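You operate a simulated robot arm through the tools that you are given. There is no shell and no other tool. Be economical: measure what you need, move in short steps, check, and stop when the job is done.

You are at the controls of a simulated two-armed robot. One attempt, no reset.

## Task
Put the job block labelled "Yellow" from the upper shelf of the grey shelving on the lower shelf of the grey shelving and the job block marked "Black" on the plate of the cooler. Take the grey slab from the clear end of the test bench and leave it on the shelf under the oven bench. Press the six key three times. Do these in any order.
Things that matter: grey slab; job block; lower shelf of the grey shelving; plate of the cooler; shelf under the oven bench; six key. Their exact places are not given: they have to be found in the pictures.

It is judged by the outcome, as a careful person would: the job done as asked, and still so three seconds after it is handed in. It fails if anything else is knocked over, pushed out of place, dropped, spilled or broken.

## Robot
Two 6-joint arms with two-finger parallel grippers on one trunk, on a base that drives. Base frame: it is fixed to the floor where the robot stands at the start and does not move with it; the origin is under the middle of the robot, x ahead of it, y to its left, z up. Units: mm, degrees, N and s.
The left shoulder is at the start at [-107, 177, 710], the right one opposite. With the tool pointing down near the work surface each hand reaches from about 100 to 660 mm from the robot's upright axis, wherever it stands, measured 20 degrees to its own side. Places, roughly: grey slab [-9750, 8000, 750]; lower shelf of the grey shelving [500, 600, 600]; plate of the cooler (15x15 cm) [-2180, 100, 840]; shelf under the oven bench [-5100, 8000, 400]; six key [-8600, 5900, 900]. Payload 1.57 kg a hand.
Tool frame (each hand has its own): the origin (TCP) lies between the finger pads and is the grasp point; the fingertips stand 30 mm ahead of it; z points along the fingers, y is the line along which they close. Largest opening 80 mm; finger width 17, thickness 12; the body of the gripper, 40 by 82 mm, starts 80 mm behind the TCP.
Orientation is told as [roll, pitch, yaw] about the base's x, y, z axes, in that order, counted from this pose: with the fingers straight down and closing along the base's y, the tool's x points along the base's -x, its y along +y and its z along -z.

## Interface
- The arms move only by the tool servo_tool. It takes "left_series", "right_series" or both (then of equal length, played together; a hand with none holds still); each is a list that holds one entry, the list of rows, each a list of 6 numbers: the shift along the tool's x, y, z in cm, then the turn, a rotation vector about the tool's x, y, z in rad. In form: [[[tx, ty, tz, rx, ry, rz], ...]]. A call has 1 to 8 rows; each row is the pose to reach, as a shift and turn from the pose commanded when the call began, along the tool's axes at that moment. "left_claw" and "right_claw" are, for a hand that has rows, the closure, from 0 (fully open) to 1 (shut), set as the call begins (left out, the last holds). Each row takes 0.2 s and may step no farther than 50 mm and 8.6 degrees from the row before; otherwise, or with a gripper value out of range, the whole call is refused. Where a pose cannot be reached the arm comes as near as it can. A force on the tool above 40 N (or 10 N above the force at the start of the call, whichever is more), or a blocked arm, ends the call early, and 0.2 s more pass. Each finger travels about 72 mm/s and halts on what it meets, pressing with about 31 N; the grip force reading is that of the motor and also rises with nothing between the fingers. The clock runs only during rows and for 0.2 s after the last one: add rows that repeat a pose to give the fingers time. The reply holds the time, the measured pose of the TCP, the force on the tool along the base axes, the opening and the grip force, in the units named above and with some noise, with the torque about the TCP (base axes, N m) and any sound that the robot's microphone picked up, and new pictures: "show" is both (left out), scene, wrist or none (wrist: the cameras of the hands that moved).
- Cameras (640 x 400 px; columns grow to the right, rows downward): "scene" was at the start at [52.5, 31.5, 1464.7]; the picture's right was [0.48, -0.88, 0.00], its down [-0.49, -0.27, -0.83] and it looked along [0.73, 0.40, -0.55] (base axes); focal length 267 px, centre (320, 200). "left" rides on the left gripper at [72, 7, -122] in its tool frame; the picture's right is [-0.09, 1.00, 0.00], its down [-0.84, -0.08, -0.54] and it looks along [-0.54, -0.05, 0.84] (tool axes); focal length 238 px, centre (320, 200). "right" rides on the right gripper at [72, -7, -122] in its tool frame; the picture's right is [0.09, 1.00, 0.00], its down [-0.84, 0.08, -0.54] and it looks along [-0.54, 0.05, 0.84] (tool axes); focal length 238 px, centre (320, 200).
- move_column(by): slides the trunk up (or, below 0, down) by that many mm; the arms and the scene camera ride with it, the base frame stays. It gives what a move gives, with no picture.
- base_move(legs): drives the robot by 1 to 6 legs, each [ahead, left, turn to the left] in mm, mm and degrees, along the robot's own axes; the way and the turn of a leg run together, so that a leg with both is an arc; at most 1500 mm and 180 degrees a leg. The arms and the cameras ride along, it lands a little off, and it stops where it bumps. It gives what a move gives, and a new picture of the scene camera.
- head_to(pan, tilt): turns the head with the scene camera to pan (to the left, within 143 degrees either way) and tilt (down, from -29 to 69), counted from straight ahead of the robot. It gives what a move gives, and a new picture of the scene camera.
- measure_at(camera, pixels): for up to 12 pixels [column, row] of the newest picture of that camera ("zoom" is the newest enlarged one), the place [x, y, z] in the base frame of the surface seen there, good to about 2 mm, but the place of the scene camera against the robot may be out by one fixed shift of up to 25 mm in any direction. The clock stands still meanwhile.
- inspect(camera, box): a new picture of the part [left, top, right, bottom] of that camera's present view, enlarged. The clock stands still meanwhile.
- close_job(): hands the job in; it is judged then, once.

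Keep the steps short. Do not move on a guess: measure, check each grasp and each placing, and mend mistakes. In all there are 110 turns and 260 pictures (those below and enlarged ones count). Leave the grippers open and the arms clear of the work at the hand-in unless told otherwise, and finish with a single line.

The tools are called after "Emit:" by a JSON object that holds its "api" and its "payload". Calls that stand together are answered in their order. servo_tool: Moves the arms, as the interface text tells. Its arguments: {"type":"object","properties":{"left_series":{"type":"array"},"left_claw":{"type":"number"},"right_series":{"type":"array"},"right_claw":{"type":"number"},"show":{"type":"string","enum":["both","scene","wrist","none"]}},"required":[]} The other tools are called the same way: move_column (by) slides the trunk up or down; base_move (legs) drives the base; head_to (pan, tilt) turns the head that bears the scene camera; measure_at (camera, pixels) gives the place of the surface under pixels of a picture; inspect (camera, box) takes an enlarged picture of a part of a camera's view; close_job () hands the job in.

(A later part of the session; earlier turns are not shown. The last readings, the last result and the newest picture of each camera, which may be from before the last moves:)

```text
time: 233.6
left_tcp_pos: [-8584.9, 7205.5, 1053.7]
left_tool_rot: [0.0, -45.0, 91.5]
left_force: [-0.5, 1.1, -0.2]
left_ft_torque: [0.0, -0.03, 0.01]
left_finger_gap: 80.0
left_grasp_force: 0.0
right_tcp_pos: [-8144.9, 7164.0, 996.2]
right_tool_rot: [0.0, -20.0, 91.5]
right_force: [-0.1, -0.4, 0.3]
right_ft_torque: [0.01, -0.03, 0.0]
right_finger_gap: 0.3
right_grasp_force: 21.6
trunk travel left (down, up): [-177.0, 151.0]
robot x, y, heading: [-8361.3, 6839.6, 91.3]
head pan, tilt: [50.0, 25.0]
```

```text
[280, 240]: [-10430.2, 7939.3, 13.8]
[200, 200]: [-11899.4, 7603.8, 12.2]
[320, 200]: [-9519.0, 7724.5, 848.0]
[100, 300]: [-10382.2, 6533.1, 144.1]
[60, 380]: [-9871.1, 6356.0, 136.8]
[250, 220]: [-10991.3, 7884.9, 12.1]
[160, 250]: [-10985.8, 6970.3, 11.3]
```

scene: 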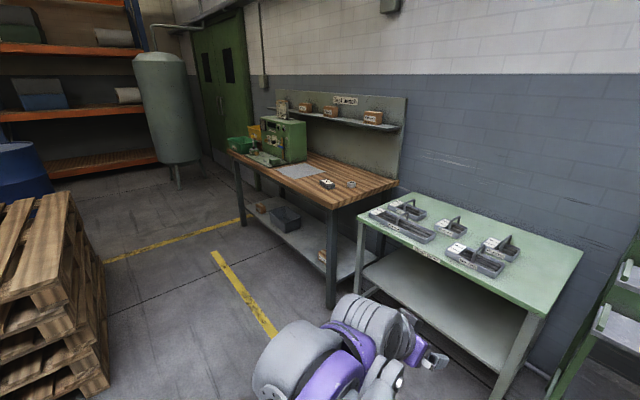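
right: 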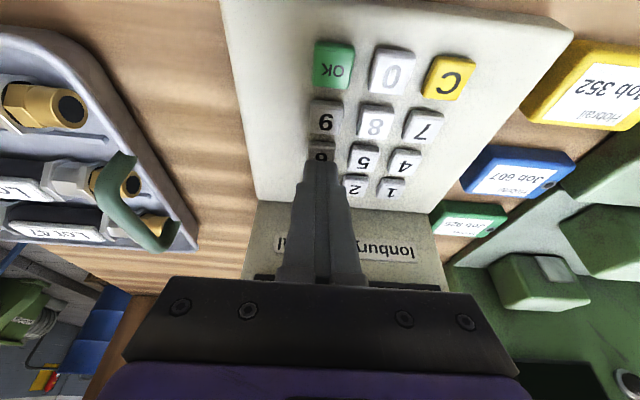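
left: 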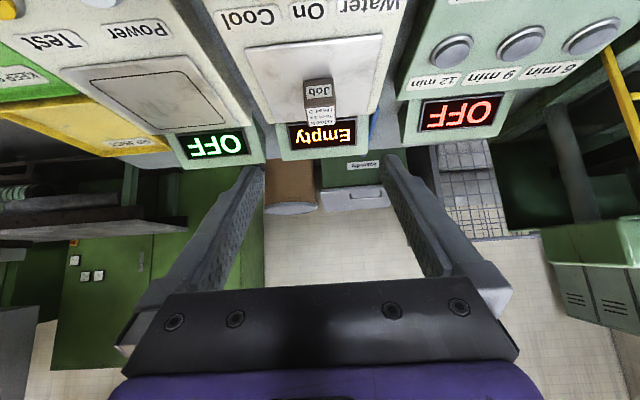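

Emit:
{"api": "base_move", "payload": {"legs": [[130, 0, -1.4], [0, 1330, 0]]}}

Emit:
{"api": "head_to", "payload": {"pan": 5, "tilt": 35}}

```text
time: 246.3
left_tcp_pos: [-9909.3, 7328.4, 1054.2]
left_tool_rot: [-0.1, -45.1, 90.7]
left_force: [-0.1, 0.3, -0.9]
left_ft_torque: [0.04, -0.01, -0.03]
left_finger_gap: 79.8
left_grasp_force: 0.0
right_tcp_pos: [-9470.7, 7279.3, 995.4]
right_tool_rot: [0.0, -19.9, 90.9]
right_force: [-0.4, 0.3, -0.3]
right_ft_torque: [-0.03, 0.01, -0.01]
right_finger_gap: 0.2
right_grasp_force: 21.2
trunk travel left (down, up): [-177.0, 151.0]
robot x, y, heading: [-9695.1, 6962.4, 90.9]
head pan, tilt: [50.0, 25.0]
```

scene: 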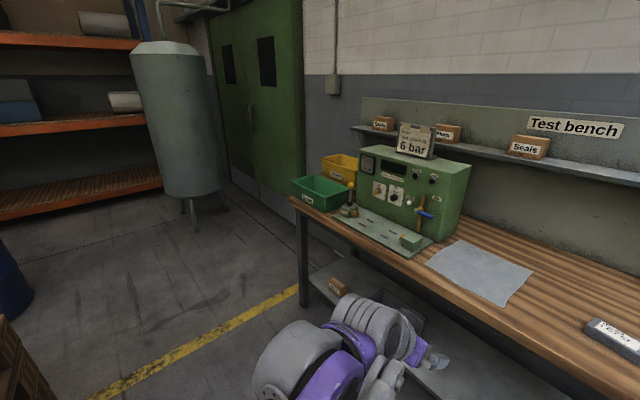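

```text
time: 247.5
left_tcp_pos: [-9910.6, 7329.4, 1056.2]
left_tool_rot: [0.0, -45.0, 90.8]
left_force: [0.3, 0.0, 0.9]
left_ft_torque: [-0.01, -0.05, 0.0]
left_finger_gap: 80.1
left_grasp_force: 0.1
right_tcp_pos: [-9470.9, 7280.4, 995.6]
right_tool_rot: [0.0, -20.0, 90.8]
right_force: [0.1, -0.6, 0.6]
right_ft_torque: [0.01, 0.02, 0.04]
right_finger_gap: 0.4
right_grasp_force: 21.6
trunk travel left (down, up): [-177.0, 151.0]
robot x, y, heading: [-9698.2, 6966.0, 90.7]
head pan, tilt: [5.0, 35.0]
```

scene: 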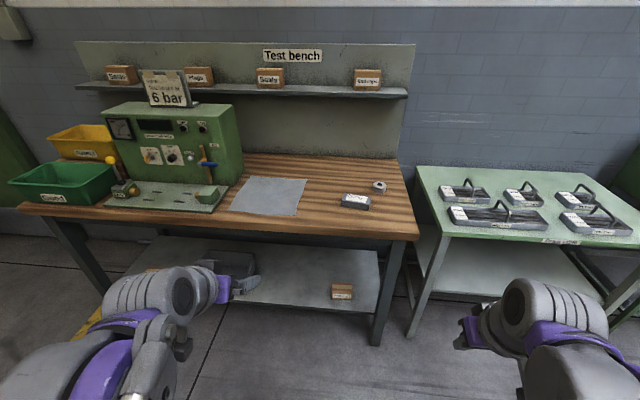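

Emit:
{"api": "inspect", "payload": {"camera": "scene", "box": [220, 165, 400, 235]}}

Emit:
{"api": "measure_at", "payload": {"camera": "scene", "pixels": [[345, 197], [368, 199], [344, 206], [368, 209], [355, 203], [270, 195], [240, 190], [379, 187], [360, 215], [415, 235], [230, 208]]}}

```text
3.56 times, centred on (310, 200) of scene
```

zoom: 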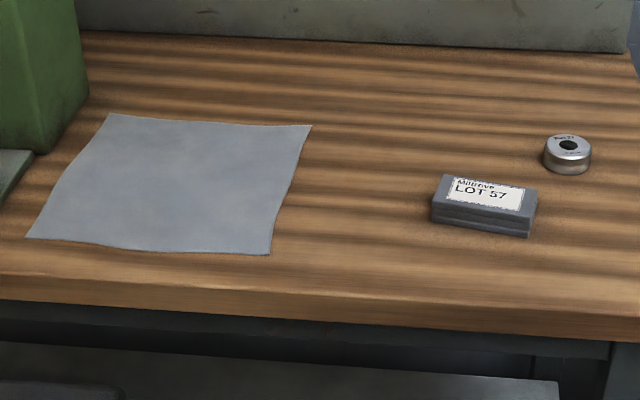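

```text
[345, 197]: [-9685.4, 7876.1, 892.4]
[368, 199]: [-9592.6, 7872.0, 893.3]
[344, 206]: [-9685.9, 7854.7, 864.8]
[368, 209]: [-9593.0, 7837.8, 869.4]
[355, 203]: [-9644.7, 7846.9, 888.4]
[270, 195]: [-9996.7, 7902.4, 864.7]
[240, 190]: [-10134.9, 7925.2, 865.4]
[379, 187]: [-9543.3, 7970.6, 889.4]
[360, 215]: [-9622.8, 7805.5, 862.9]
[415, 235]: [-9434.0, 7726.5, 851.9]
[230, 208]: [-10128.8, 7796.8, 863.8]
```

The slab is the grey "Millrove LOT 57" block at (355,203), lying along x. I'll grip it across its short side with the left hand pointing to +x, tilted 45°. First yaw the left hand −64° in place.

Emit:
{"api": "servo_tool", "payload": {"left_series": [[[0, 0, -1, 0.0985, 0, 0.0985], [0, 0, -2, 0.197, 0, 0.197], [0, 0, -3, 0.2955, 0, 0.2955], [0, 0, -3, 0.394, 0, 0.394], [0, 0, -3, 0.4925, 0, 0.4925], [0, 0, -3, 0.591, 0, 0.591], [0, 0, -3, 0.6895, 0, 0.6895], [0, 0, -3, 0.788, 0, 0.788]]], "right_series": [[[0, 0, 0, 0, 0, 0], [0, 0, 0, 0, 0, 0], [0, 0, 0, 0, 0, 0], [0, 0, 0, 0, 0, 0], [0, 0, 0, 0, 0, 0], [0, 0, 0, 0, 0, 0], [0, 0, 0, 0, 0, 0], [0, 0, 0, 0, 0, 0]]], "right_claw": 0, "show": "scene"}}

Emit:
{"api": "inspect", "payload": {"camera": "scene", "box": [325, 180, 389, 220]}}

Emit:
{"api": "measure_at", "payload": {"camera": "zoom", "pixels": [[200, 205], [420, 240], [230, 135], [450, 165], [320, 190], [190, 230], [410, 285], [200, 165], [300, 270]]}}

```text
time: 249.3
left_tcp_pos: [-9910.2, 7307.9, 1075.7]
left_tool_rot: [-0.1, -44.9, 26.8]
left_force: [0.1, -0.3, 0.1]
left_ft_torque: [-0.01, -0.01, 0.0]
left_finger_gap: 80.0
left_grasp_force: 0.0
right_tcp_pos: [-9470.6, 7281.3, 996.5]
right_tool_rot: [0.0, -19.9, 90.8]
right_force: [0.5, 0.1, 0.9]
right_ft_torque: [0.01, -0.01, 0.01]
right_finger_gap: 80.2
right_grasp_force: 0.1
trunk travel left (down, up): [-177.0, 151.0]
robot x, y, heading: [-9692.7, 6961.2, 90.6]
head pan, tilt: [5.0, 35.0]
```

scene: 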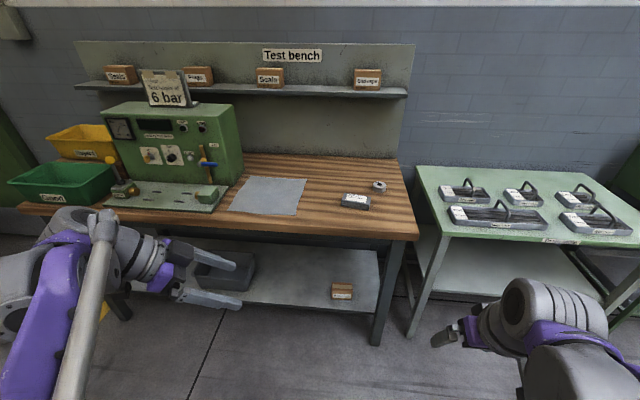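

```text
10.00 times, centred on (357, 200) of scene
```

zoom: 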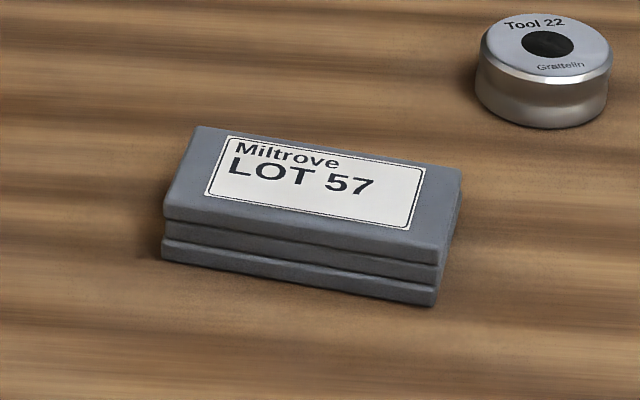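

```text
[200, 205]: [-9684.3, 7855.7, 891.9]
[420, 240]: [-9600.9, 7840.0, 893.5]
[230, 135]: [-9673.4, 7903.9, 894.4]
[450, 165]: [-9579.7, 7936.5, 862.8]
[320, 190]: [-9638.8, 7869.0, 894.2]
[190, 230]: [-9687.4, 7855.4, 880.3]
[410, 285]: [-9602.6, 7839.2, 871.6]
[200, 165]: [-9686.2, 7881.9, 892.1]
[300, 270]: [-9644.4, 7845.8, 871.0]
```

Slab lies at −11° from x. I finish the yaw to −11°, then drive ahead 330 mm.

Emit:
{"api": "servo_tool", "payload": {"left_series": [[[0, 0, 0, 0.0933, 0, 0.0933], [0, 0, 0, 0.1866, 0, 0.1866], [0, 0, 0, 0.28, 0, 0.28], [0, 0, 0, 0.373, 0, 0.373], [0, 0, 0, 0.4665, 0, 0.4665]]], "show": "none"}}

Emit:
{"api": "servo_tool", "payload": {"left_series": [[[-3, 0, 3, 0, 0, 0], [-6, 0, 6, 0, 0, 0], [-9, 0, 9, 0, 0, 0]]], "show": "none"}}

Emit:
{"api": "base_move", "payload": {"legs": [[330, 0, -0.8]]}}

```text
time: 250.5
left_tcp_pos: [-9909.9, 7308.2, 1076.2]
left_tool_rot: [-0.1, -45.0, -11.0]
left_force: [0.7, -0.1, -0.4]
left_ft_torque: [-0.01, 0.0, -0.03]
left_finger_gap: 79.9
left_grasp_force: 0.1
right_tcp_pos: [-9470.4, 7280.1, 995.3]
right_tool_rot: [0.0, -19.9, 90.8]
right_force: [0.2, -0.5, -0.5]
right_ft_torque: [0.02, -0.01, -0.03]
right_finger_gap: 79.9
right_grasp_force: 0.1
trunk travel left (down, up): [-177.0, 151.0]
robot x, y, heading: [-9694.2, 6959.4, 90.9]
head pan, tilt: [5.0, 35.0]
```

```text
time: 251.3
left_tcp_pos: [-9784.5, 7283.0, 1076.3]
left_tool_rot: [-0.1, -44.9, -10.8]
left_force: [-0.5, -0.4, 0.0]
left_ft_torque: [0.0, 0.02, 0.0]
left_finger_gap: 80.0
left_grasp_force: 0.2
right_tcp_pos: [-9471.2, 7279.8, 995.5]
right_tool_rot: [0.1, -20.1, 90.8]
right_force: [-0.5, 0.0, 0.6]
right_ft_torque: [-0.01, 0.03, 0.0]
right_finger_gap: 79.8
right_grasp_force: 0.0
trunk travel left (down, up): [-177.0, 151.0]
robot x, y, heading: [-9694.2, 6961.6, 90.5]
head pan, tilt: [5.0, 35.0]
```

```text
time: 253.4
left_tcp_pos: [-9783.0, 7615.1, 1076.3]
left_tool_rot: [-0.1, -44.9, -11.5]
left_force: [0.5, 0.2, 1.0]
left_ft_torque: [-0.01, 0.01, 0.0]
left_finger_gap: 80.1
left_grasp_force: 0.1
right_tcp_pos: [-9470.0, 7608.4, 995.1]
right_tool_rot: [0.0, -20.0, 90.1]
right_force: [0.4, -0.7, 0.0]
right_ft_torque: [-0.01, -0.02, 0.0]
right_finger_gap: 79.9
right_grasp_force: 0.2
trunk travel left (down, up): [-177.0, 151.0]
robot x, y, heading: [-9696.8, 7292.2, 90.1]
head pan, tilt: [5.0, 35.0]
```

scene: 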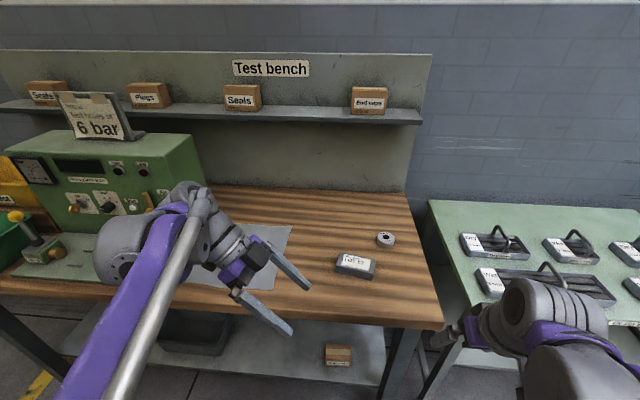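

I move the left hand over toward the slab (pre-grasp from its left end).

Emit:
{"api": "servo_tool", "payload": {"left_series": [[[0.7, 4, 1, 0, 0, 0], [1.4, 8, 2, 0, 0, 0], [2.1, 12, 3, 0, 0, 0], [2.8, 16, 4.2, 0, 0, 0], [3.5, 20, 5.4, 0, 0, 0], [4.4, 24, 6.8, 0, 0, 0], [5.4, 27, 8.2, 0, 0, 0], [6.0, 28, 9, 0, 0, 0]]]}}

```text
time: 255.2
left_tcp_pos: [-9706.2, 7885.1, 968.7]
left_tool_rot: [-0.1, -45.0, -11.5]
left_force: [0.1, -0.3, -0.8]
left_ft_torque: [0.0, -0.01, 0.02]
left_finger_gap: 79.9
left_grasp_force: 0.0
right_tcp_pos: [-9470.0, 7609.0, 995.1]
right_tool_rot: [-0.1, -19.9, 90.1]
right_force: [0.0, -0.3, 0.1]
right_ft_torque: [0.0, 0.02, 0.01]
right_finger_gap: 80.1
right_grasp_force: 0.0
trunk travel left (down, up): [-177.0, 151.0]
robot x, y, heading: [-9698.6, 7289.6, 90.1]
head pan, tilt: [5.0, 35.0]
```

scene: 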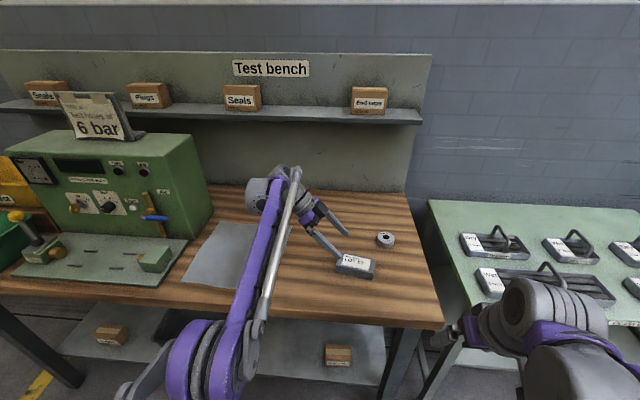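
left: 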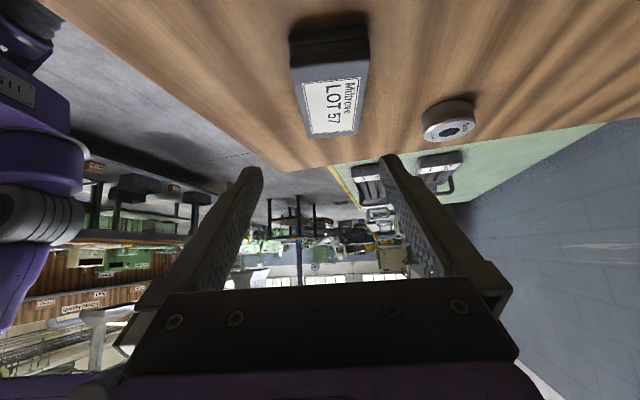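

Emit:
{"api": "measure_at", "payload": {"camera": "left", "pixels": [[296, 72], [366, 66], [309, 134], [354, 131], [330, 100], [280, 50], [300, 45], [362, 40], [330, 45]]}}

```text
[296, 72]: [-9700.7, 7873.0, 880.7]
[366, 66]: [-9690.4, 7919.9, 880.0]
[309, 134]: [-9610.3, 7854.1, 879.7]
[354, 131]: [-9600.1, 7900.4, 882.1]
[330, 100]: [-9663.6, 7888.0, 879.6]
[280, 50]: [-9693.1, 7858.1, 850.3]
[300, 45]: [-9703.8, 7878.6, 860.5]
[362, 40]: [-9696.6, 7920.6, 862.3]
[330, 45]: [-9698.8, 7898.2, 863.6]
```

Slab top centre (−9650, 7887, 880), bench 850. I go down along the fingers, stopping ~15 mm short to check.

Emit:
{"api": "servo_tool", "payload": {"left_series": [[[1.6, 0.7, 0, 0, 0, 0], [3.1, 1.3, 1, 0, 0, 0], [3.1, 1.3, 4, 0, 0, 0], [3.1, 1.3, 7.5, 0, 0, 0], [3.1, 1.3, 7.5, 0, 0, 0]]]}}

```text
time: 256.4
left_tcp_pos: [-9674.0, 7891.3, 893.5]
left_tool_rot: [-0.1, -45.0, -11.5]
left_force: [0.3, -0.3, 0.5]
left_ft_torque: [0.04, -0.01, 0.01]
left_finger_gap: 80.0
left_grasp_force: 0.0
right_tcp_pos: [-9469.9, 7608.7, 993.6]
right_tool_rot: [0.0, -20.0, 90.2]
right_force: [-0.2, 0.4, -0.7]
right_ft_torque: [0.02, -0.01, 0.01]
right_finger_gap: 80.0
right_grasp_force: 0.0
trunk travel left (down, up): [-177.0, 151.0]
robot x, y, heading: [-9696.1, 7294.8, 90.3]
head pan, tilt: [5.0, 35.0]
```

scene: 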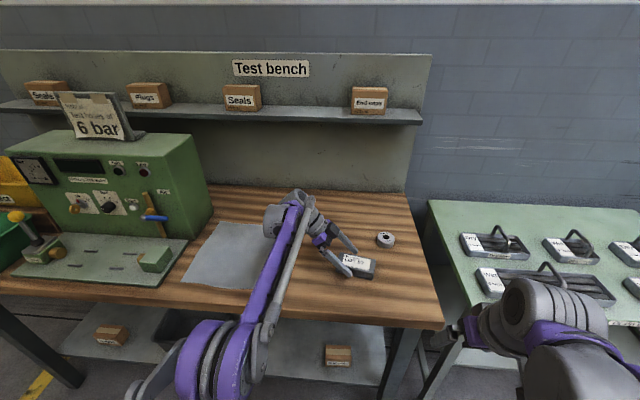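
left: 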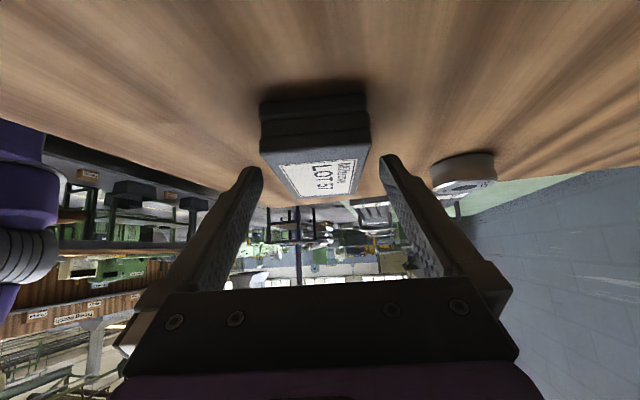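

Emit:
{"api": "servo_tool", "payload": {"left_series": [[[0, 0, 1, 0, 0, 0], [0, 0, 1.9, 0, 0, 0], [0, 0, 1.9, 0, 0, 0]]], "show": "wrist"}}

```text
time: 257.2
left_tcp_pos: [-9660.2, 7887.7, 880.8]
left_tool_rot: [-0.1, -45.0, -11.4]
left_force: [1.0, -0.7, -0.3]
left_ft_torque: [0.0, -0.02, -0.01]
left_finger_gap: 79.7
left_grasp_force: 0.0
right_tcp_pos: [-9469.9, 7608.6, 994.3]
right_tool_rot: [0.0, -19.9, 90.1]
right_force: [0.0, -0.4, 0.2]
right_ft_torque: [0.0, 0.01, -0.01]
right_finger_gap: 80.0
right_grasp_force: 0.1
trunk travel left (down, up): [-177.0, 151.0]
robot x, y, heading: [-9697.4, 7292.1, 90.1]
head pan, tilt: [5.0, 35.0]
```

left: 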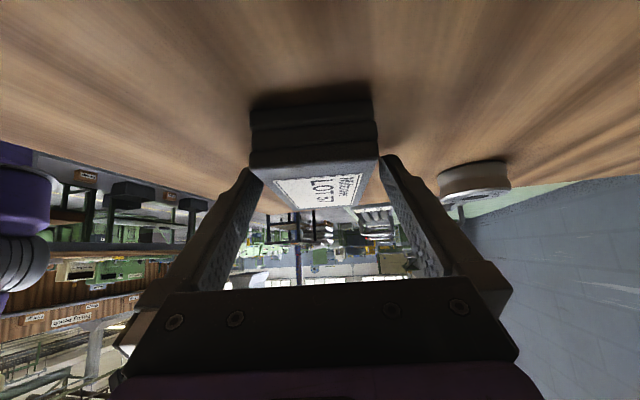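

Slab is between the fingers; close.

Emit:
{"api": "servo_tool", "payload": {"left_series": [[[0, 0, 0, 0, 0, 0], [0, 0, 0, 0, 0, 0], [0, 0, 0, 0, 0, 0], [0, 0, 0, 0, 0, 0]]], "left_claw": 1, "show": "none"}}

Emit:
{"api": "servo_tool", "payload": {"left_series": [[[-1, 0, -1, 0, 0, 0], [-2, 0, -2, 0, 0, 0], [-4, 0, -4, 0, 0, 0]]]}}

```text
time: 258.2
left_tcp_pos: [-9660.7, 7889.1, 880.2]
left_tool_rot: [-0.1, -45.0, -11.7]
left_force: [1.2, -0.6, -0.2]
left_ft_torque: [0.11, -0.08, -0.03]
left_finger_gap: 57.9
left_grasp_force: 31.4
right_tcp_pos: [-9470.0, 7609.6, 995.2]
right_tool_rot: [0.2, -19.9, 90.0]
right_force: [0.2, -0.1, -0.7]
right_ft_torque: [0.01, 0.01, -0.04]
right_finger_gap: 80.1
right_grasp_force: 0.0
trunk travel left (down, up): [-177.0, 151.0]
robot x, y, heading: [-9698.5, 7292.5, 90.1]
head pan, tilt: [5.0, 35.0]
```

```text
time: 259.1
left_tcp_pos: [-9661.1, 7888.5, 937.0]
left_tool_rot: [-0.1, -45.0, -11.6]
left_force: [-0.3, -0.2, -2.8]
left_ft_torque: [0.03, 0.0, 0.01]
left_finger_gap: 57.6
left_grasp_force: 30.8
right_tcp_pos: [-9468.5, 7608.4, 995.3]
right_tool_rot: [0.1, -20.0, 90.1]
right_force: [0.7, -0.7, -0.4]
right_ft_torque: [0.02, -0.02, -0.01]
right_finger_gap: 79.8
right_grasp_force: 0.2
trunk travel left (down, up): [-177.0, 151.0]
robot x, y, heading: [-9696.1, 7295.5, 90.1]
head pan, tilt: [5.0, 35.0]
```

scene: 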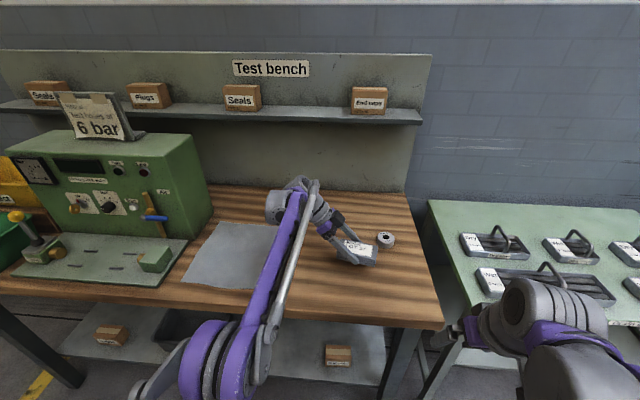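
left: 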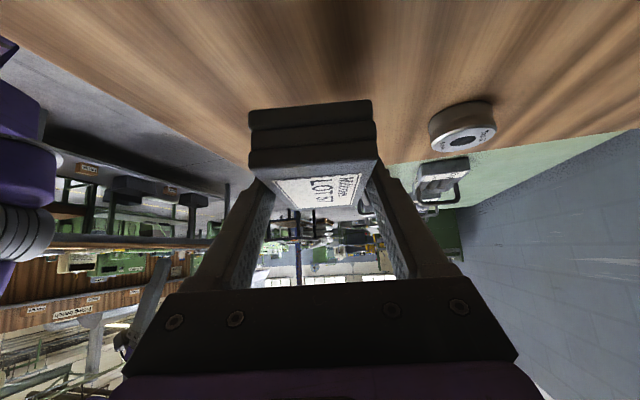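

Slab is held and lifted (57.6 mm). I bring the hand back over the bench front, then drive back.

Emit:
{"api": "servo_tool", "payload": {"left_series": [[[-1.5, 0, -3, 0, 0, 0], [-2.5, -3, -5, 0, 0, 0], [-3, -7, -6, 0, 0, 0], [-3, -11, -6.5, 0, 0, 0], [-3, -15, -7, 0, 0, 0], [-3, -19, -7.5, 0, 0, 0], [-3, -23, -8, 0, 0, 0], [-3, -27, -8.5, 0, 0, 0]]], "show": "scene"}}

Emit:
{"api": "base_move", "payload": {"legs": [[-380, 0, 0]]}}

```text
time: 260.9
left_tcp_pos: [-9752.2, 7630.2, 1019.1]
left_tool_rot: [0.0, -45.0, -11.6]
left_force: [-1.0, -0.3, -1.8]
left_ft_torque: [0.04, 0.05, -0.04]
left_finger_gap: 57.6
left_grasp_force: 31.0
right_tcp_pos: [-9469.3, 7608.3, 997.1]
right_tool_rot: [-0.1, -20.0, 90.1]
right_force: [0.3, -0.3, -0.5]
right_ft_torque: [0.03, -0.05, 0.02]
right_finger_gap: 80.1
right_grasp_force: 0.2
trunk travel left (down, up): [-177.0, 151.0]
robot x, y, heading: [-9698.3, 7293.7, 90.1]
head pan, tilt: [5.0, 35.0]
```

scene: 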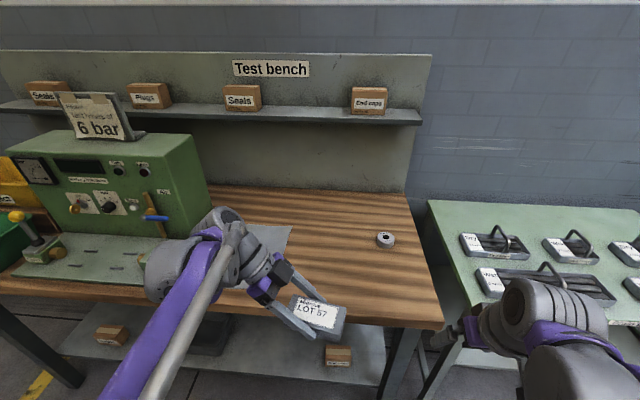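

```text
time: 263.2
left_tcp_pos: [-9752.0, 7257.4, 1019.5]
left_tool_rot: [-0.1, -44.9, -11.6]
left_force: [0.7, -0.2, -1.8]
left_ft_torque: [-0.02, 0.03, -0.02]
left_finger_gap: 57.8
left_grasp_force: 30.2
right_tcp_pos: [-9470.3, 7233.4, 995.4]
right_tool_rot: [0.1, -20.0, 90.2]
right_force: [-0.4, 0.8, -0.2]
right_ft_torque: [-0.01, -0.03, 0.0]
right_finger_gap: 80.2
right_grasp_force: 0.1
trunk travel left (down, up): [-177.0, 151.0]
robot x, y, heading: [-9696.1, 6916.8, 90.2]
head pan, tilt: [5.0, 35.0]
```

scene: 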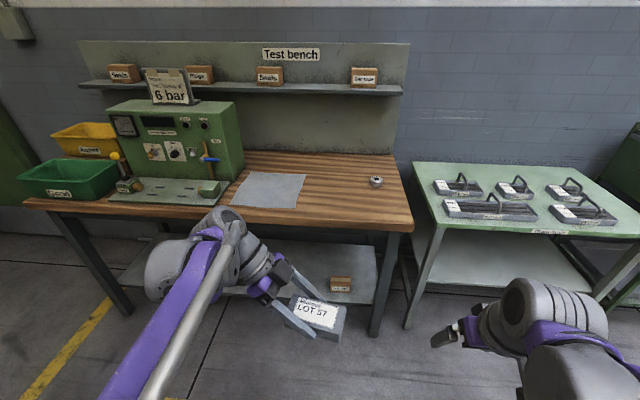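

Yaw the left hand back to face ahead (two calls), shifting it to the left.

Emit:
{"api": "servo_tool", "payload": {"left_series": [[[1.2, 0, -1.2, -0.0965, 0, -0.0965], [2.5, 0, -2.5, -0.193, 0, -0.193], [3.7, 0, -3.7, -0.2895, 0, -0.2895], [5, 0, -5, -0.386, 0, -0.386], [6.2, 0, -6.2, -0.4825, 0, -0.4825], [7.4, 0, -7.4, -0.579, 0, -0.579], [8.6, 0, -8.6, -0.6755, 0, -0.6755], [9.8, 0, -9.8, -0.772, 0, -0.772]]], "show": "none"}}

Emit:
{"api": "servo_tool", "payload": {"left_series": [[[0, 0, 0, -0.0965, 0, -0.0965], [0, 0, 0, -0.193, 0, -0.193], [0, 0, 0, -0.2895, 0, -0.2895], [0, 0, 0, -0.386, 0, -0.386], [0, 0, 0, -0.4825, 0, -0.4825]]], "show": "wrist"}}

Emit:
{"api": "head_to", "payload": {"pan": -75, "tilt": 15}}

```text
time: 265.0
left_tcp_pos: [-9888.2, 7284.8, 1019.5]
left_tool_rot: [-0.1, -45.0, 51.1]
left_force: [-0.2, 0.2, -2.3]
left_ft_torque: [-0.02, 0.04, 0.0]
left_finger_gap: 57.7
left_grasp_force: 30.9
right_tcp_pos: [-9469.9, 7233.1, 994.7]
right_tool_rot: [0.0, -19.9, 90.2]
right_force: [0.3, -0.3, 0.0]
right_ft_torque: [0.03, 0.01, 0.01]
right_finger_gap: 80.0
right_grasp_force: 0.0
trunk travel left (down, up): [-177.0, 151.0]
robot x, y, heading: [-9696.3, 6919.6, 90.1]
head pan, tilt: [5.0, 35.0]
```

```text
time: 266.2
left_tcp_pos: [-9887.5, 7284.3, 1018.8]
left_tool_rot: [0.2, -45.1, 90.0]
left_force: [0.0, -0.4, -2.1]
left_ft_torque: [-0.01, -0.01, 0.0]
left_finger_gap: 57.6
left_grasp_force: 31.1
right_tcp_pos: [-9468.8, 7234.6, 995.1]
right_tool_rot: [-0.1, -19.9, 90.2]
right_force: [0.3, -0.5, -0.1]
right_ft_torque: [0.0, 0.03, 0.0]
right_finger_gap: 80.1
right_grasp_force: 0.0
trunk travel left (down, up): [-177.0, 151.0]
robot x, y, heading: [-9696.0, 6920.9, 90.2]
head pan, tilt: [5.0, 35.0]
```

left: 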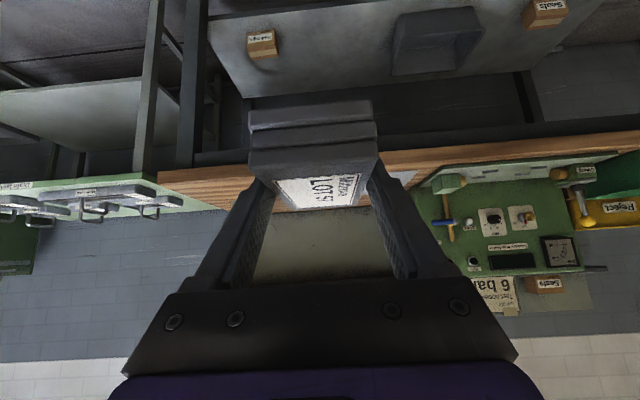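

```text
time: 267.8
left_tcp_pos: [-9887.9, 7284.3, 1018.8]
left_tool_rot: [0.0, -44.9, 90.1]
left_force: [-0.1, -0.6, -2.0]
left_ft_torque: [-0.03, -0.04, 0.01]
left_finger_gap: 57.8
left_grasp_force: 30.7
right_tcp_pos: [-9469.8, 7233.8, 994.9]
right_tool_rot: [0.0, -19.9, 90.2]
right_force: [-0.1, 0.7, -0.9]
right_ft_torque: [0.01, -0.01, 0.03]
right_finger_gap: 79.9
right_grasp_force: 0.1
trunk travel left (down, up): [-177.0, 151.0]
robot x, y, heading: [-9695.0, 6921.0, 90.1]
head pan, tilt: [-75.0, 15.0]
```

scene: 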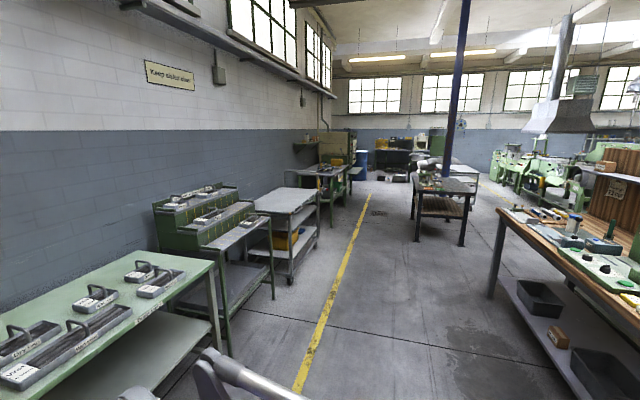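

Emit:
{"api": "measure_at", "payload": {"camera": "scene", "pixels": [[416, 238], [461, 244], [412, 190], [475, 194], [291, 275], [275, 297], [317, 246], [331, 225], [352, 170], [230, 350]]}}

Emit:
{"api": "base_move", "payload": {"legs": [[0, -1500, 0], [0, -1200, 0]]}}

```text
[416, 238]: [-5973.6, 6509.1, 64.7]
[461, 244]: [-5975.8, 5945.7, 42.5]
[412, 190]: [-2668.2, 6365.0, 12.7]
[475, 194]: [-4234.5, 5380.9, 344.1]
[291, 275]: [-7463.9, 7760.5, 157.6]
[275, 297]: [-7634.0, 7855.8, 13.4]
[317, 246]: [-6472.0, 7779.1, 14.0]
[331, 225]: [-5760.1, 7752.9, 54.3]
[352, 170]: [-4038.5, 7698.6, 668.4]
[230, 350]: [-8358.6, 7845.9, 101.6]
```

```text
time: 291.5
left_tcp_pos: [-7176.8, 7275.6, 1018.0]
left_tool_rot: [0.0, -45.0, 89.7]
left_force: [0.7, -0.1, -2.3]
left_ft_torque: [-0.03, -0.03, -0.03]
left_finger_gap: 57.6
left_grasp_force: 31.0
right_tcp_pos: [-6758.4, 7222.3, 995.5]
right_tool_rot: [0.0, -19.9, 89.7]
right_force: [0.4, -0.3, -1.1]
right_ft_torque: [-0.02, 0.02, -0.05]
right_finger_gap: 80.2
right_grasp_force: 0.0
trunk travel left (down, up): [-177.0, 151.0]
robot x, y, heading: [-6986.8, 6910.8, 89.8]
head pan, tilt: [-75.0, 15.0]
```

scene: 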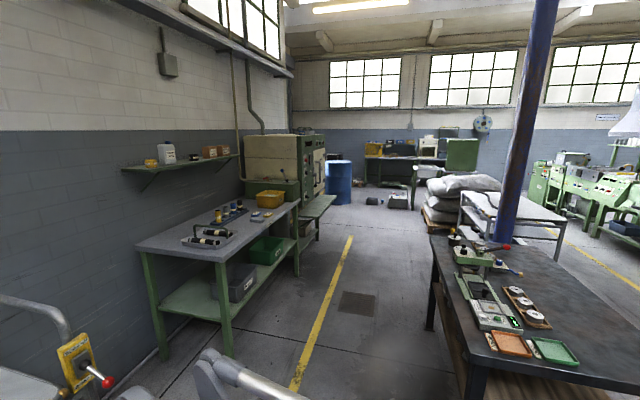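

Emit:
{"api": "measure_at", "payload": {"camera": "scene", "pixels": [[228, 350], [295, 272], [195, 305], [240, 280], [265, 250], [218, 258], [297, 212], [155, 262], [80, 360], [435, 320], [180, 290], [290, 235]]}}

Emit:
{"api": "base_move", "payload": {"legs": [[120, 0, 0], [0, -1450, 0]]}}

Emit:
{"api": "head_to", "payload": {"pan": -5, "tilt": 40}}

```text
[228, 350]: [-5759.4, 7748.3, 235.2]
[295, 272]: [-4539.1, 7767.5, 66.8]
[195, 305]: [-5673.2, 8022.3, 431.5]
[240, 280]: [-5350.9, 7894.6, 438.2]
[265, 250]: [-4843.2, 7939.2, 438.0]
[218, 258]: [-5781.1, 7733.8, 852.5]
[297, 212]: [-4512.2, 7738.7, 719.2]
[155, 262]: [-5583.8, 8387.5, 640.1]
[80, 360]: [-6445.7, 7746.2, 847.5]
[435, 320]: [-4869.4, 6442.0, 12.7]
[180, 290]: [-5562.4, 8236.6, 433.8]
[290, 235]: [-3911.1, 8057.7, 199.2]
```

```text
time: 305.1
left_tcp_pos: [-5734.3, 7381.9, 1018.5]
left_tool_rot: [0.0, -45.1, 88.8]
left_force: [-0.4, -0.4, -3.0]
left_ft_torque: [0.0, 0.01, 0.0]
left_finger_gap: 57.9
left_grasp_force: 31.4
right_tcp_pos: [-5315.5, 7319.7, 995.4]
right_tool_rot: [0.0, -19.9, 88.8]
right_force: [0.7, 1.0, -0.1]
right_ft_torque: [0.03, -0.01, -0.01]
right_finger_gap: 80.1
right_grasp_force: 0.1
trunk travel left (down, up): [-177.0, 151.0]
robot x, y, heading: [-5553.5, 7011.2, 88.9]
head pan, tilt: [-75.0, 15.0]
```

scene: 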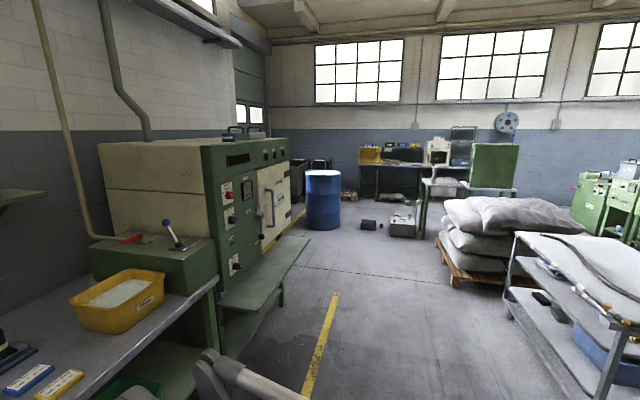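

```text
time: 306.5
left_tcp_pos: [-5732.7, 7381.3, 1018.4]
left_tool_rot: [0.0, -45.0, 88.7]
left_force: [0.4, -0.2, -3.3]
left_ft_torque: [-0.05, -0.01, -0.03]
left_finger_gap: 57.7
left_grasp_force: 31.2
right_tcp_pos: [-5316.8, 7320.3, 995.2]
right_tool_rot: [0.0, -20.0, 88.8]
right_force: [1.0, -0.6, 0.2]
right_ft_torque: [-0.03, 0.03, 0.01]
right_finger_gap: 80.4
right_grasp_force: 0.1
trunk travel left (down, up): [-177.0, 151.0]
robot x, y, heading: [-5549.2, 7009.5, 88.7]
head pan, tilt: [-5.0, 40.0]
```

scene: 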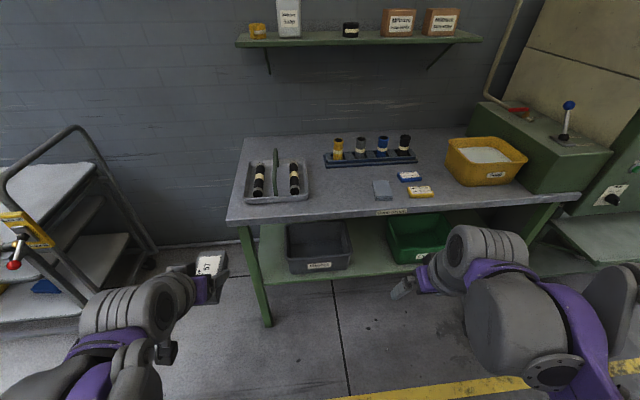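

Emit:
{"api": "inspect", "payload": {"camera": "scene", "box": [230, 190, 560, 300]}}

Emit:
{"api": "measure_at", "payload": {"camera": "scene", "pixels": [[288, 265], [350, 262], [392, 258], [270, 270], [370, 262], [370, 270], [370, 240], [370, 275], [392, 213], [540, 265], [240, 222], [330, 280]]}}

```text
1.94 times, centred on (395, 245) of scene
```

zoom: 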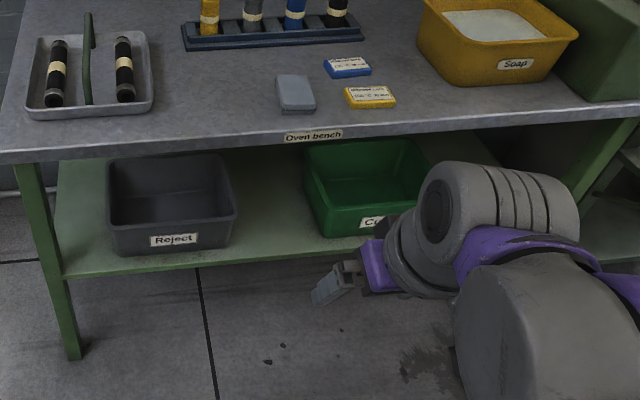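

```text
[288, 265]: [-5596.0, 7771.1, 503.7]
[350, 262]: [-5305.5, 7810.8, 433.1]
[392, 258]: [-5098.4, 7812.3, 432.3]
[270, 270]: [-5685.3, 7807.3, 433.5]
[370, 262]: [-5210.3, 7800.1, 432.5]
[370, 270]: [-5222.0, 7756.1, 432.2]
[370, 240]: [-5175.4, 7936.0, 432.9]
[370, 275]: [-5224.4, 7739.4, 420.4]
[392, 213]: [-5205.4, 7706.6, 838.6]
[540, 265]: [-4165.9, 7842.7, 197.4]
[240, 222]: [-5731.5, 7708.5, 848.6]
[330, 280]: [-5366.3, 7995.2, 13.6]
```

"Oven bench" label confirmed. Its shelf is at z≈432 (scene), with a ~200 mm gap between the Reject and Cu bins, centre x≈−5203. I pull the right hand back, strafe right 530, and lower the trunk.

Emit:
{"api": "servo_tool", "payload": {"right_series": [[[2.5, 0, -0.9, 0, 0, 0], [5, 0, -1.8, 0, 0, 0], [7.5, 0, -2.7, 0, 0, 0]]], "show": "none"}}

Emit:
{"api": "base_move", "payload": {"legs": [[0, -530, 1.2]]}}

Emit:
{"api": "move_column", "payload": {"by": -176}}

Emit:
{"api": "servo_tool", "payload": {"left_series": [[[3, 0, 3, 0, 0, 0], [6, 0, 6, 0, 0, 0], [9, 0, 9, 0, 0, 0], [12, 0, 12, 0, 0, 0], [15, 0, 15, 0, 0, 0], [18, 0, 18, 0, 0, 0], [21, 0, 21, 0, 0, 0], [24, 0, 24, 0, 0, 0]]]}}

```text
time: 307.3
left_tcp_pos: [-5732.9, 7380.5, 1018.8]
left_tool_rot: [0.0, -45.0, 88.8]
left_force: [-1.0, -1.1, -1.5]
left_ft_torque: [-0.01, 0.0, -0.01]
left_finger_gap: 57.6
left_grasp_force: 30.8
right_tcp_pos: [-5317.6, 7239.2, 993.7]
right_tool_rot: [0.1, -20.0, 88.8]
right_force: [0.1, -0.3, -0.2]
right_ft_torque: [0.01, 0.0, -0.02]
right_finger_gap: 79.8
right_grasp_force: 0.0
trunk travel left (down, up): [-177.0, 151.0]
robot x, y, heading: [-5552.3, 7007.4, 88.9]
head pan, tilt: [-5.0, 40.0]
```

```text
time: 312.5
left_tcp_pos: [-5210.0, 7371.2, 1018.7]
left_tool_rot: [-0.1, -45.0, 89.8]
left_force: [-0.2, -1.2, -1.8]
left_ft_torque: [-0.01, -0.01, 0.03]
left_finger_gap: 57.6
left_grasp_force: 31.5
right_tcp_pos: [-4793.3, 7238.0, 992.9]
right_tool_rot: [0.0, -19.9, 89.9]
right_force: [-0.1, -0.6, -0.6]
right_ft_torque: [-0.01, -0.01, 0.0]
right_finger_gap: 80.2
right_grasp_force: 0.1
trunk travel left (down, up): [-177.0, 151.0]
robot x, y, heading: [-5018.4, 7004.5, 90.0]
head pan, tilt: [-5.0, 40.0]
```

scene: 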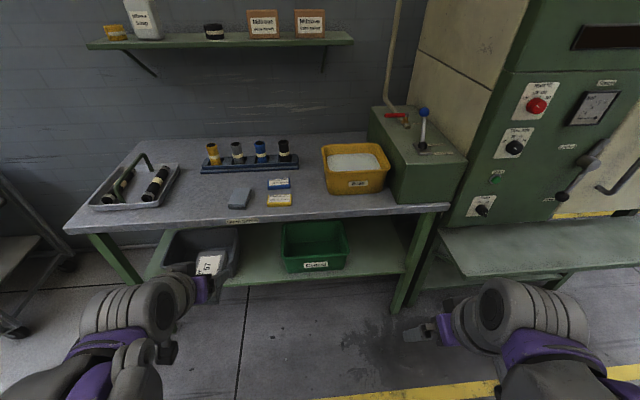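

```text
time: 314.4
left_tcp_pos: [-5211.2, 7370.8, 842.5]
left_tool_rot: [-0.1, -45.1, 89.7]
left_force: [-0.6, -0.4, -1.7]
left_ft_torque: [0.01, 0.03, -0.01]
left_finger_gap: 57.9
left_grasp_force: 31.1
right_tcp_pos: [-4792.5, 7236.7, 819.3]
right_tool_rot: [0.1, -19.9, 90.0]
right_force: [0.7, -0.3, 0.3]
right_ft_torque: [-0.01, 0.01, -0.03]
right_finger_gap: 80.1
right_grasp_force: 0.1
trunk travel left (down, up): [-1.0, 327.0]
robot x, y, heading: [-5017.6, 7005.6, 89.8]
head pan, tilt: [-5.0, 40.0]
```

```text
time: 316.2
left_tcp_pos: [-5212.9, 7378.9, 512.4]
left_tool_rot: [0.0, -44.8, 89.8]
left_force: [-0.3, 0.3, -2.1]
left_ft_torque: [-0.03, 0.0, 0.0]
left_finger_gap: 57.6
left_grasp_force: 30.9
left hand out of reach, approached as far as the arm can: row 8
right_tcp_pos: [-4793.9, 7237.9, 817.7]
right_tool_rot: [0.1, -19.9, 89.9]
right_force: [0.2, 0.5, 1.4]
right_ft_torque: [0.08, -0.02, -0.01]
right_finger_gap: 80.0
right_grasp_force: 0.0
trunk travel left (down, up): [-1.0, 327.0]
robot x, y, heading: [-5022.5, 7003.1, 90.1]
head pan, tilt: [-5.0, 40.0]
```

scene: 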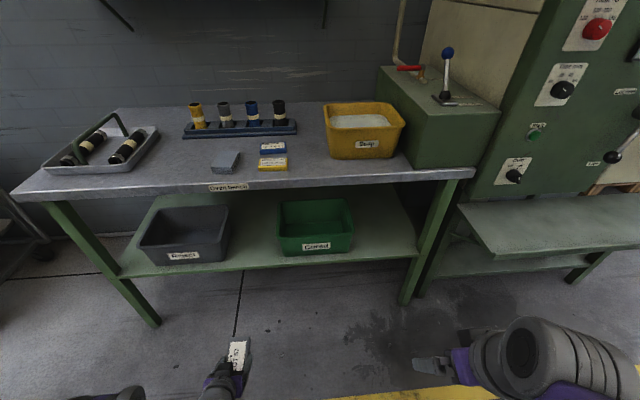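
left: 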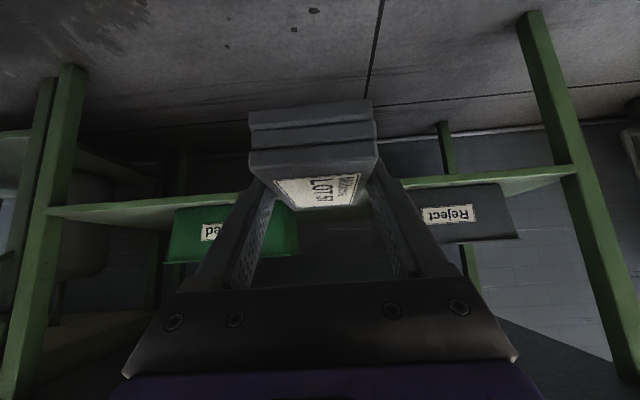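

Emit:
{"api": "measure_at", "payload": {"camera": "scene", "pixels": [[228, 258], [280, 252], [255, 262], [353, 248], [405, 252], [410, 235], [380, 255], [145, 262], [255, 230], [370, 225], [229, 215], [279, 210]]}}

Emit:
{"api": "measure_at", "payload": {"camera": "left", "pixels": [[140, 210], [500, 180], [100, 208], [205, 202], [420, 190], [170, 250], [515, 200]]}}

```text
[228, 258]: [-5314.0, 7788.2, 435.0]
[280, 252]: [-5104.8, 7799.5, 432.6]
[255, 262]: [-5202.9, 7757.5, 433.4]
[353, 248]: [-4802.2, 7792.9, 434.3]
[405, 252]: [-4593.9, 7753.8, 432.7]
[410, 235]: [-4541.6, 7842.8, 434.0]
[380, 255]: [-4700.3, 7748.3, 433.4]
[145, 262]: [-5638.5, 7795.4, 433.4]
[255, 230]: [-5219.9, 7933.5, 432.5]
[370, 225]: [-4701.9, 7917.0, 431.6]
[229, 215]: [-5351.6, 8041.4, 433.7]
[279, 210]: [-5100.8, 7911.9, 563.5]
```

```text
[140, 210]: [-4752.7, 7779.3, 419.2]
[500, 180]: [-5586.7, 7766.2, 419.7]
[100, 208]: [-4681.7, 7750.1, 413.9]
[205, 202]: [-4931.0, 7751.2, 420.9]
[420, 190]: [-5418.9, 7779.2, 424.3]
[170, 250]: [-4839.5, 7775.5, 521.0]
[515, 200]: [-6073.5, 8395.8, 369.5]
```

Gap centre lines up with the hand (x −5213). Drive ahead 300 mm.

Emit:
{"api": "base_move", "payload": {"legs": [[300, 0, 0]]}}

Emit:
{"api": "servo_tool", "payload": {"left_series": [[[-1, 0, 3, 0, 0, 0], [-2, 0, 5, 0, 0, 0]]]}}

```text
time: 318.3
left_tcp_pos: [-5211.7, 7677.6, 513.0]
left_tool_rot: [0.0, -44.8, 90.0]
left_force: [-0.1, 0.7, -2.1]
left_ft_torque: [-0.05, 0.01, -0.01]
left_finger_gap: 57.7
left_grasp_force: 30.8
right_tcp_pos: [-4794.7, 7538.3, 818.8]
right_tool_rot: [0.1, -19.9, 89.9]
right_force: [0.7, 0.4, -0.3]
right_ft_torque: [-0.03, -0.01, 0.02]
right_finger_gap: 80.1
right_grasp_force: 0.0
trunk travel left (down, up): [-1.0, 327.0]
robot x, y, heading: [-5025.4, 7303.3, 90.1]
head pan, tilt: [-5.0, 40.0]
```

scene: 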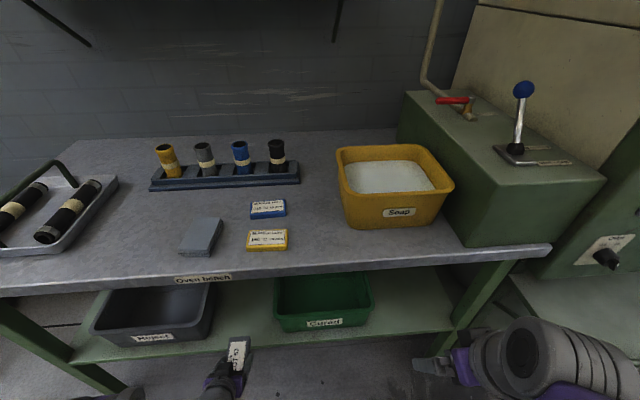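

```text
time: 318.9
left_tcp_pos: [-5212.1, 7726.6, 490.7]
left_tool_rot: [0.0, -44.8, 90.0]
left_force: [0.6, 0.5, -3.0]
left_ft_torque: [-0.03, -0.01, 0.0]
left_finger_gap: 57.7
left_grasp_force: 30.6
right_tcp_pos: [-4794.3, 7537.9, 818.6]
right_tool_rot: [0.1, -19.9, 90.0]
right_force: [0.0, 0.1, -0.3]
right_ft_torque: [0.03, 0.03, -0.02]
right_finger_gap: 79.8
right_grasp_force: 0.1
trunk travel left (down, up): [-1.0, 327.0]
robot x, y, heading: [-5024.0, 7301.1, 90.0]
head pan, tilt: [-5.0, 40.0]
```

scene: 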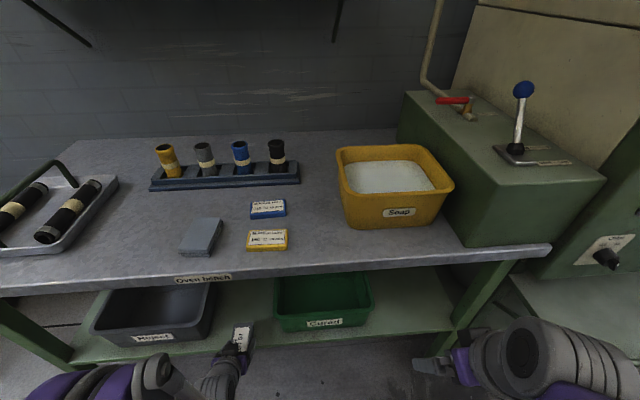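
left: 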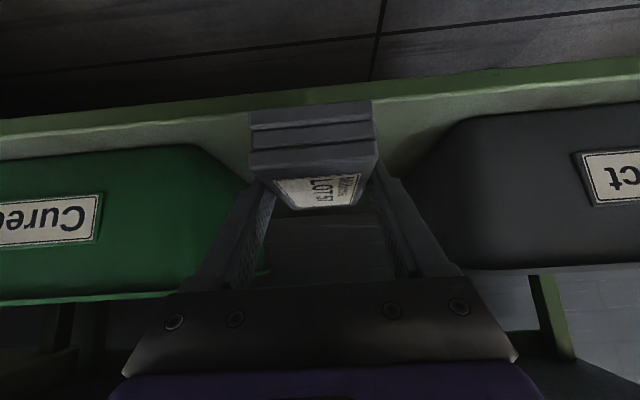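

Emit:
{"api": "measure_at", "payload": {"camera": "left", "pixels": [[205, 155], [240, 178], [462, 120], [412, 185], [420, 100], [225, 108], [240, 185], [406, 180], [395, 170], [465, 258]]}}

```text
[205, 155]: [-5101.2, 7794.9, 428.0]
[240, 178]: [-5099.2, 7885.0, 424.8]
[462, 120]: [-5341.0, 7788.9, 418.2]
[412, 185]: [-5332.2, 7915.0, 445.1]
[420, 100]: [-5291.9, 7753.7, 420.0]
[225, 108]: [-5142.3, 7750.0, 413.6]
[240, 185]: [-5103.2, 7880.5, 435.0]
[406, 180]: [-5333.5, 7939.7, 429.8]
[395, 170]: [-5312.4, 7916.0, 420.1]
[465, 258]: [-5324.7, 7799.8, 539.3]
```

Gap −5325…−5101, hand centred. Shelf at 420 → contact near TCP z 450. Move in to z≈458.

Emit:
{"api": "servo_tool", "payload": {"left_series": [[[-1.6, 0, 3, 0, 0, 0], [-3.1, 0, 6.1, 0, 0, 0], [-4.6, 0, 9.2, 0, 0, 0], [-4.6, 0, 9.2, 0, 0, 0]]]}}

```text
time: 319.9
left_tcp_pos: [-5211.4, 7824.1, 458.1]
left_tool_rot: [0.1, -44.8, 90.0]
left_force: [0.0, 1.1, -2.8]
left_ft_torque: [-0.04, -0.02, 0.0]
left_finger_gap: 57.8
left_grasp_force: 31.2
right_tcp_pos: [-4793.2, 7536.7, 818.9]
right_tool_rot: [0.0, -20.0, 90.0]
right_force: [0.9, -0.9, 0.3]
right_ft_torque: [0.04, -0.04, 0.0]
right_finger_gap: 80.1
right_grasp_force: 0.1
trunk travel left (down, up): [-1.0, 327.0]
robot x, y, heading: [-5021.2, 7302.5, 89.7]
head pan, tilt: [-5.0, 40.0]
```

scene: 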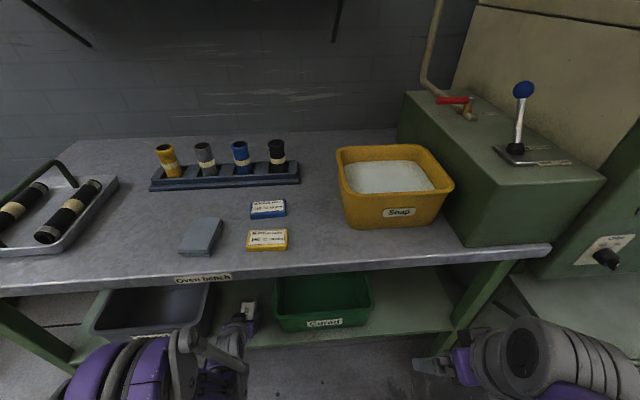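
left: 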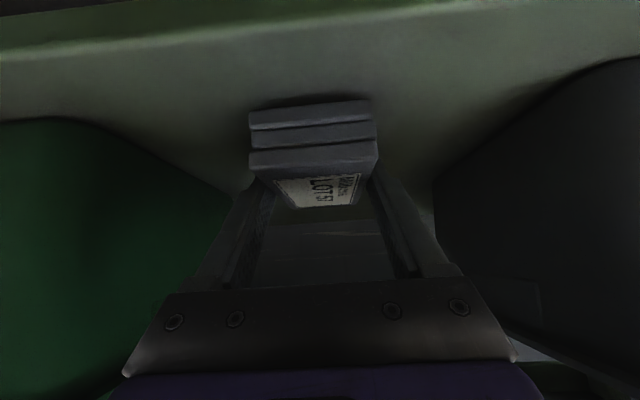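

Slab is over the shelf between the bins. Lower slowly until contact.

Emit:
{"api": "servo_tool", "payload": {"left_series": [[[0.25, 0, 0.25, 0, 0, 0], [0.38, 0, 0.38, 0, 0, 0], [0.46, 0, 0.46, 0, 0, 0], [0.52, 0, 0.52, 0, 0, 0]]], "show": "none"}}

```text
time: 320.9
left_tcp_pos: [-5213.8, 7823.4, 451.6]
left_tool_rot: [-0.1, -44.9, 90.0]
left_force: [-0.2, -1.1, 3.1]
left_ft_torque: [0.3, -0.04, -0.04]
left_finger_gap: 57.7
left_grasp_force: 31.1
right_tcp_pos: [-4795.6, 7538.5, 820.3]
right_tool_rot: [0.1, -19.9, 90.0]
right_force: [0.1, -0.6, -0.6]
right_ft_torque: [-0.03, 0.01, 0.0]
right_finger_gap: 79.7
right_grasp_force: 0.1
trunk travel left (down, up): [-1.0, 327.0]
robot x, y, heading: [-5022.9, 7298.5, 89.8]
head pan, tilt: [-5.0, 40.0]
```

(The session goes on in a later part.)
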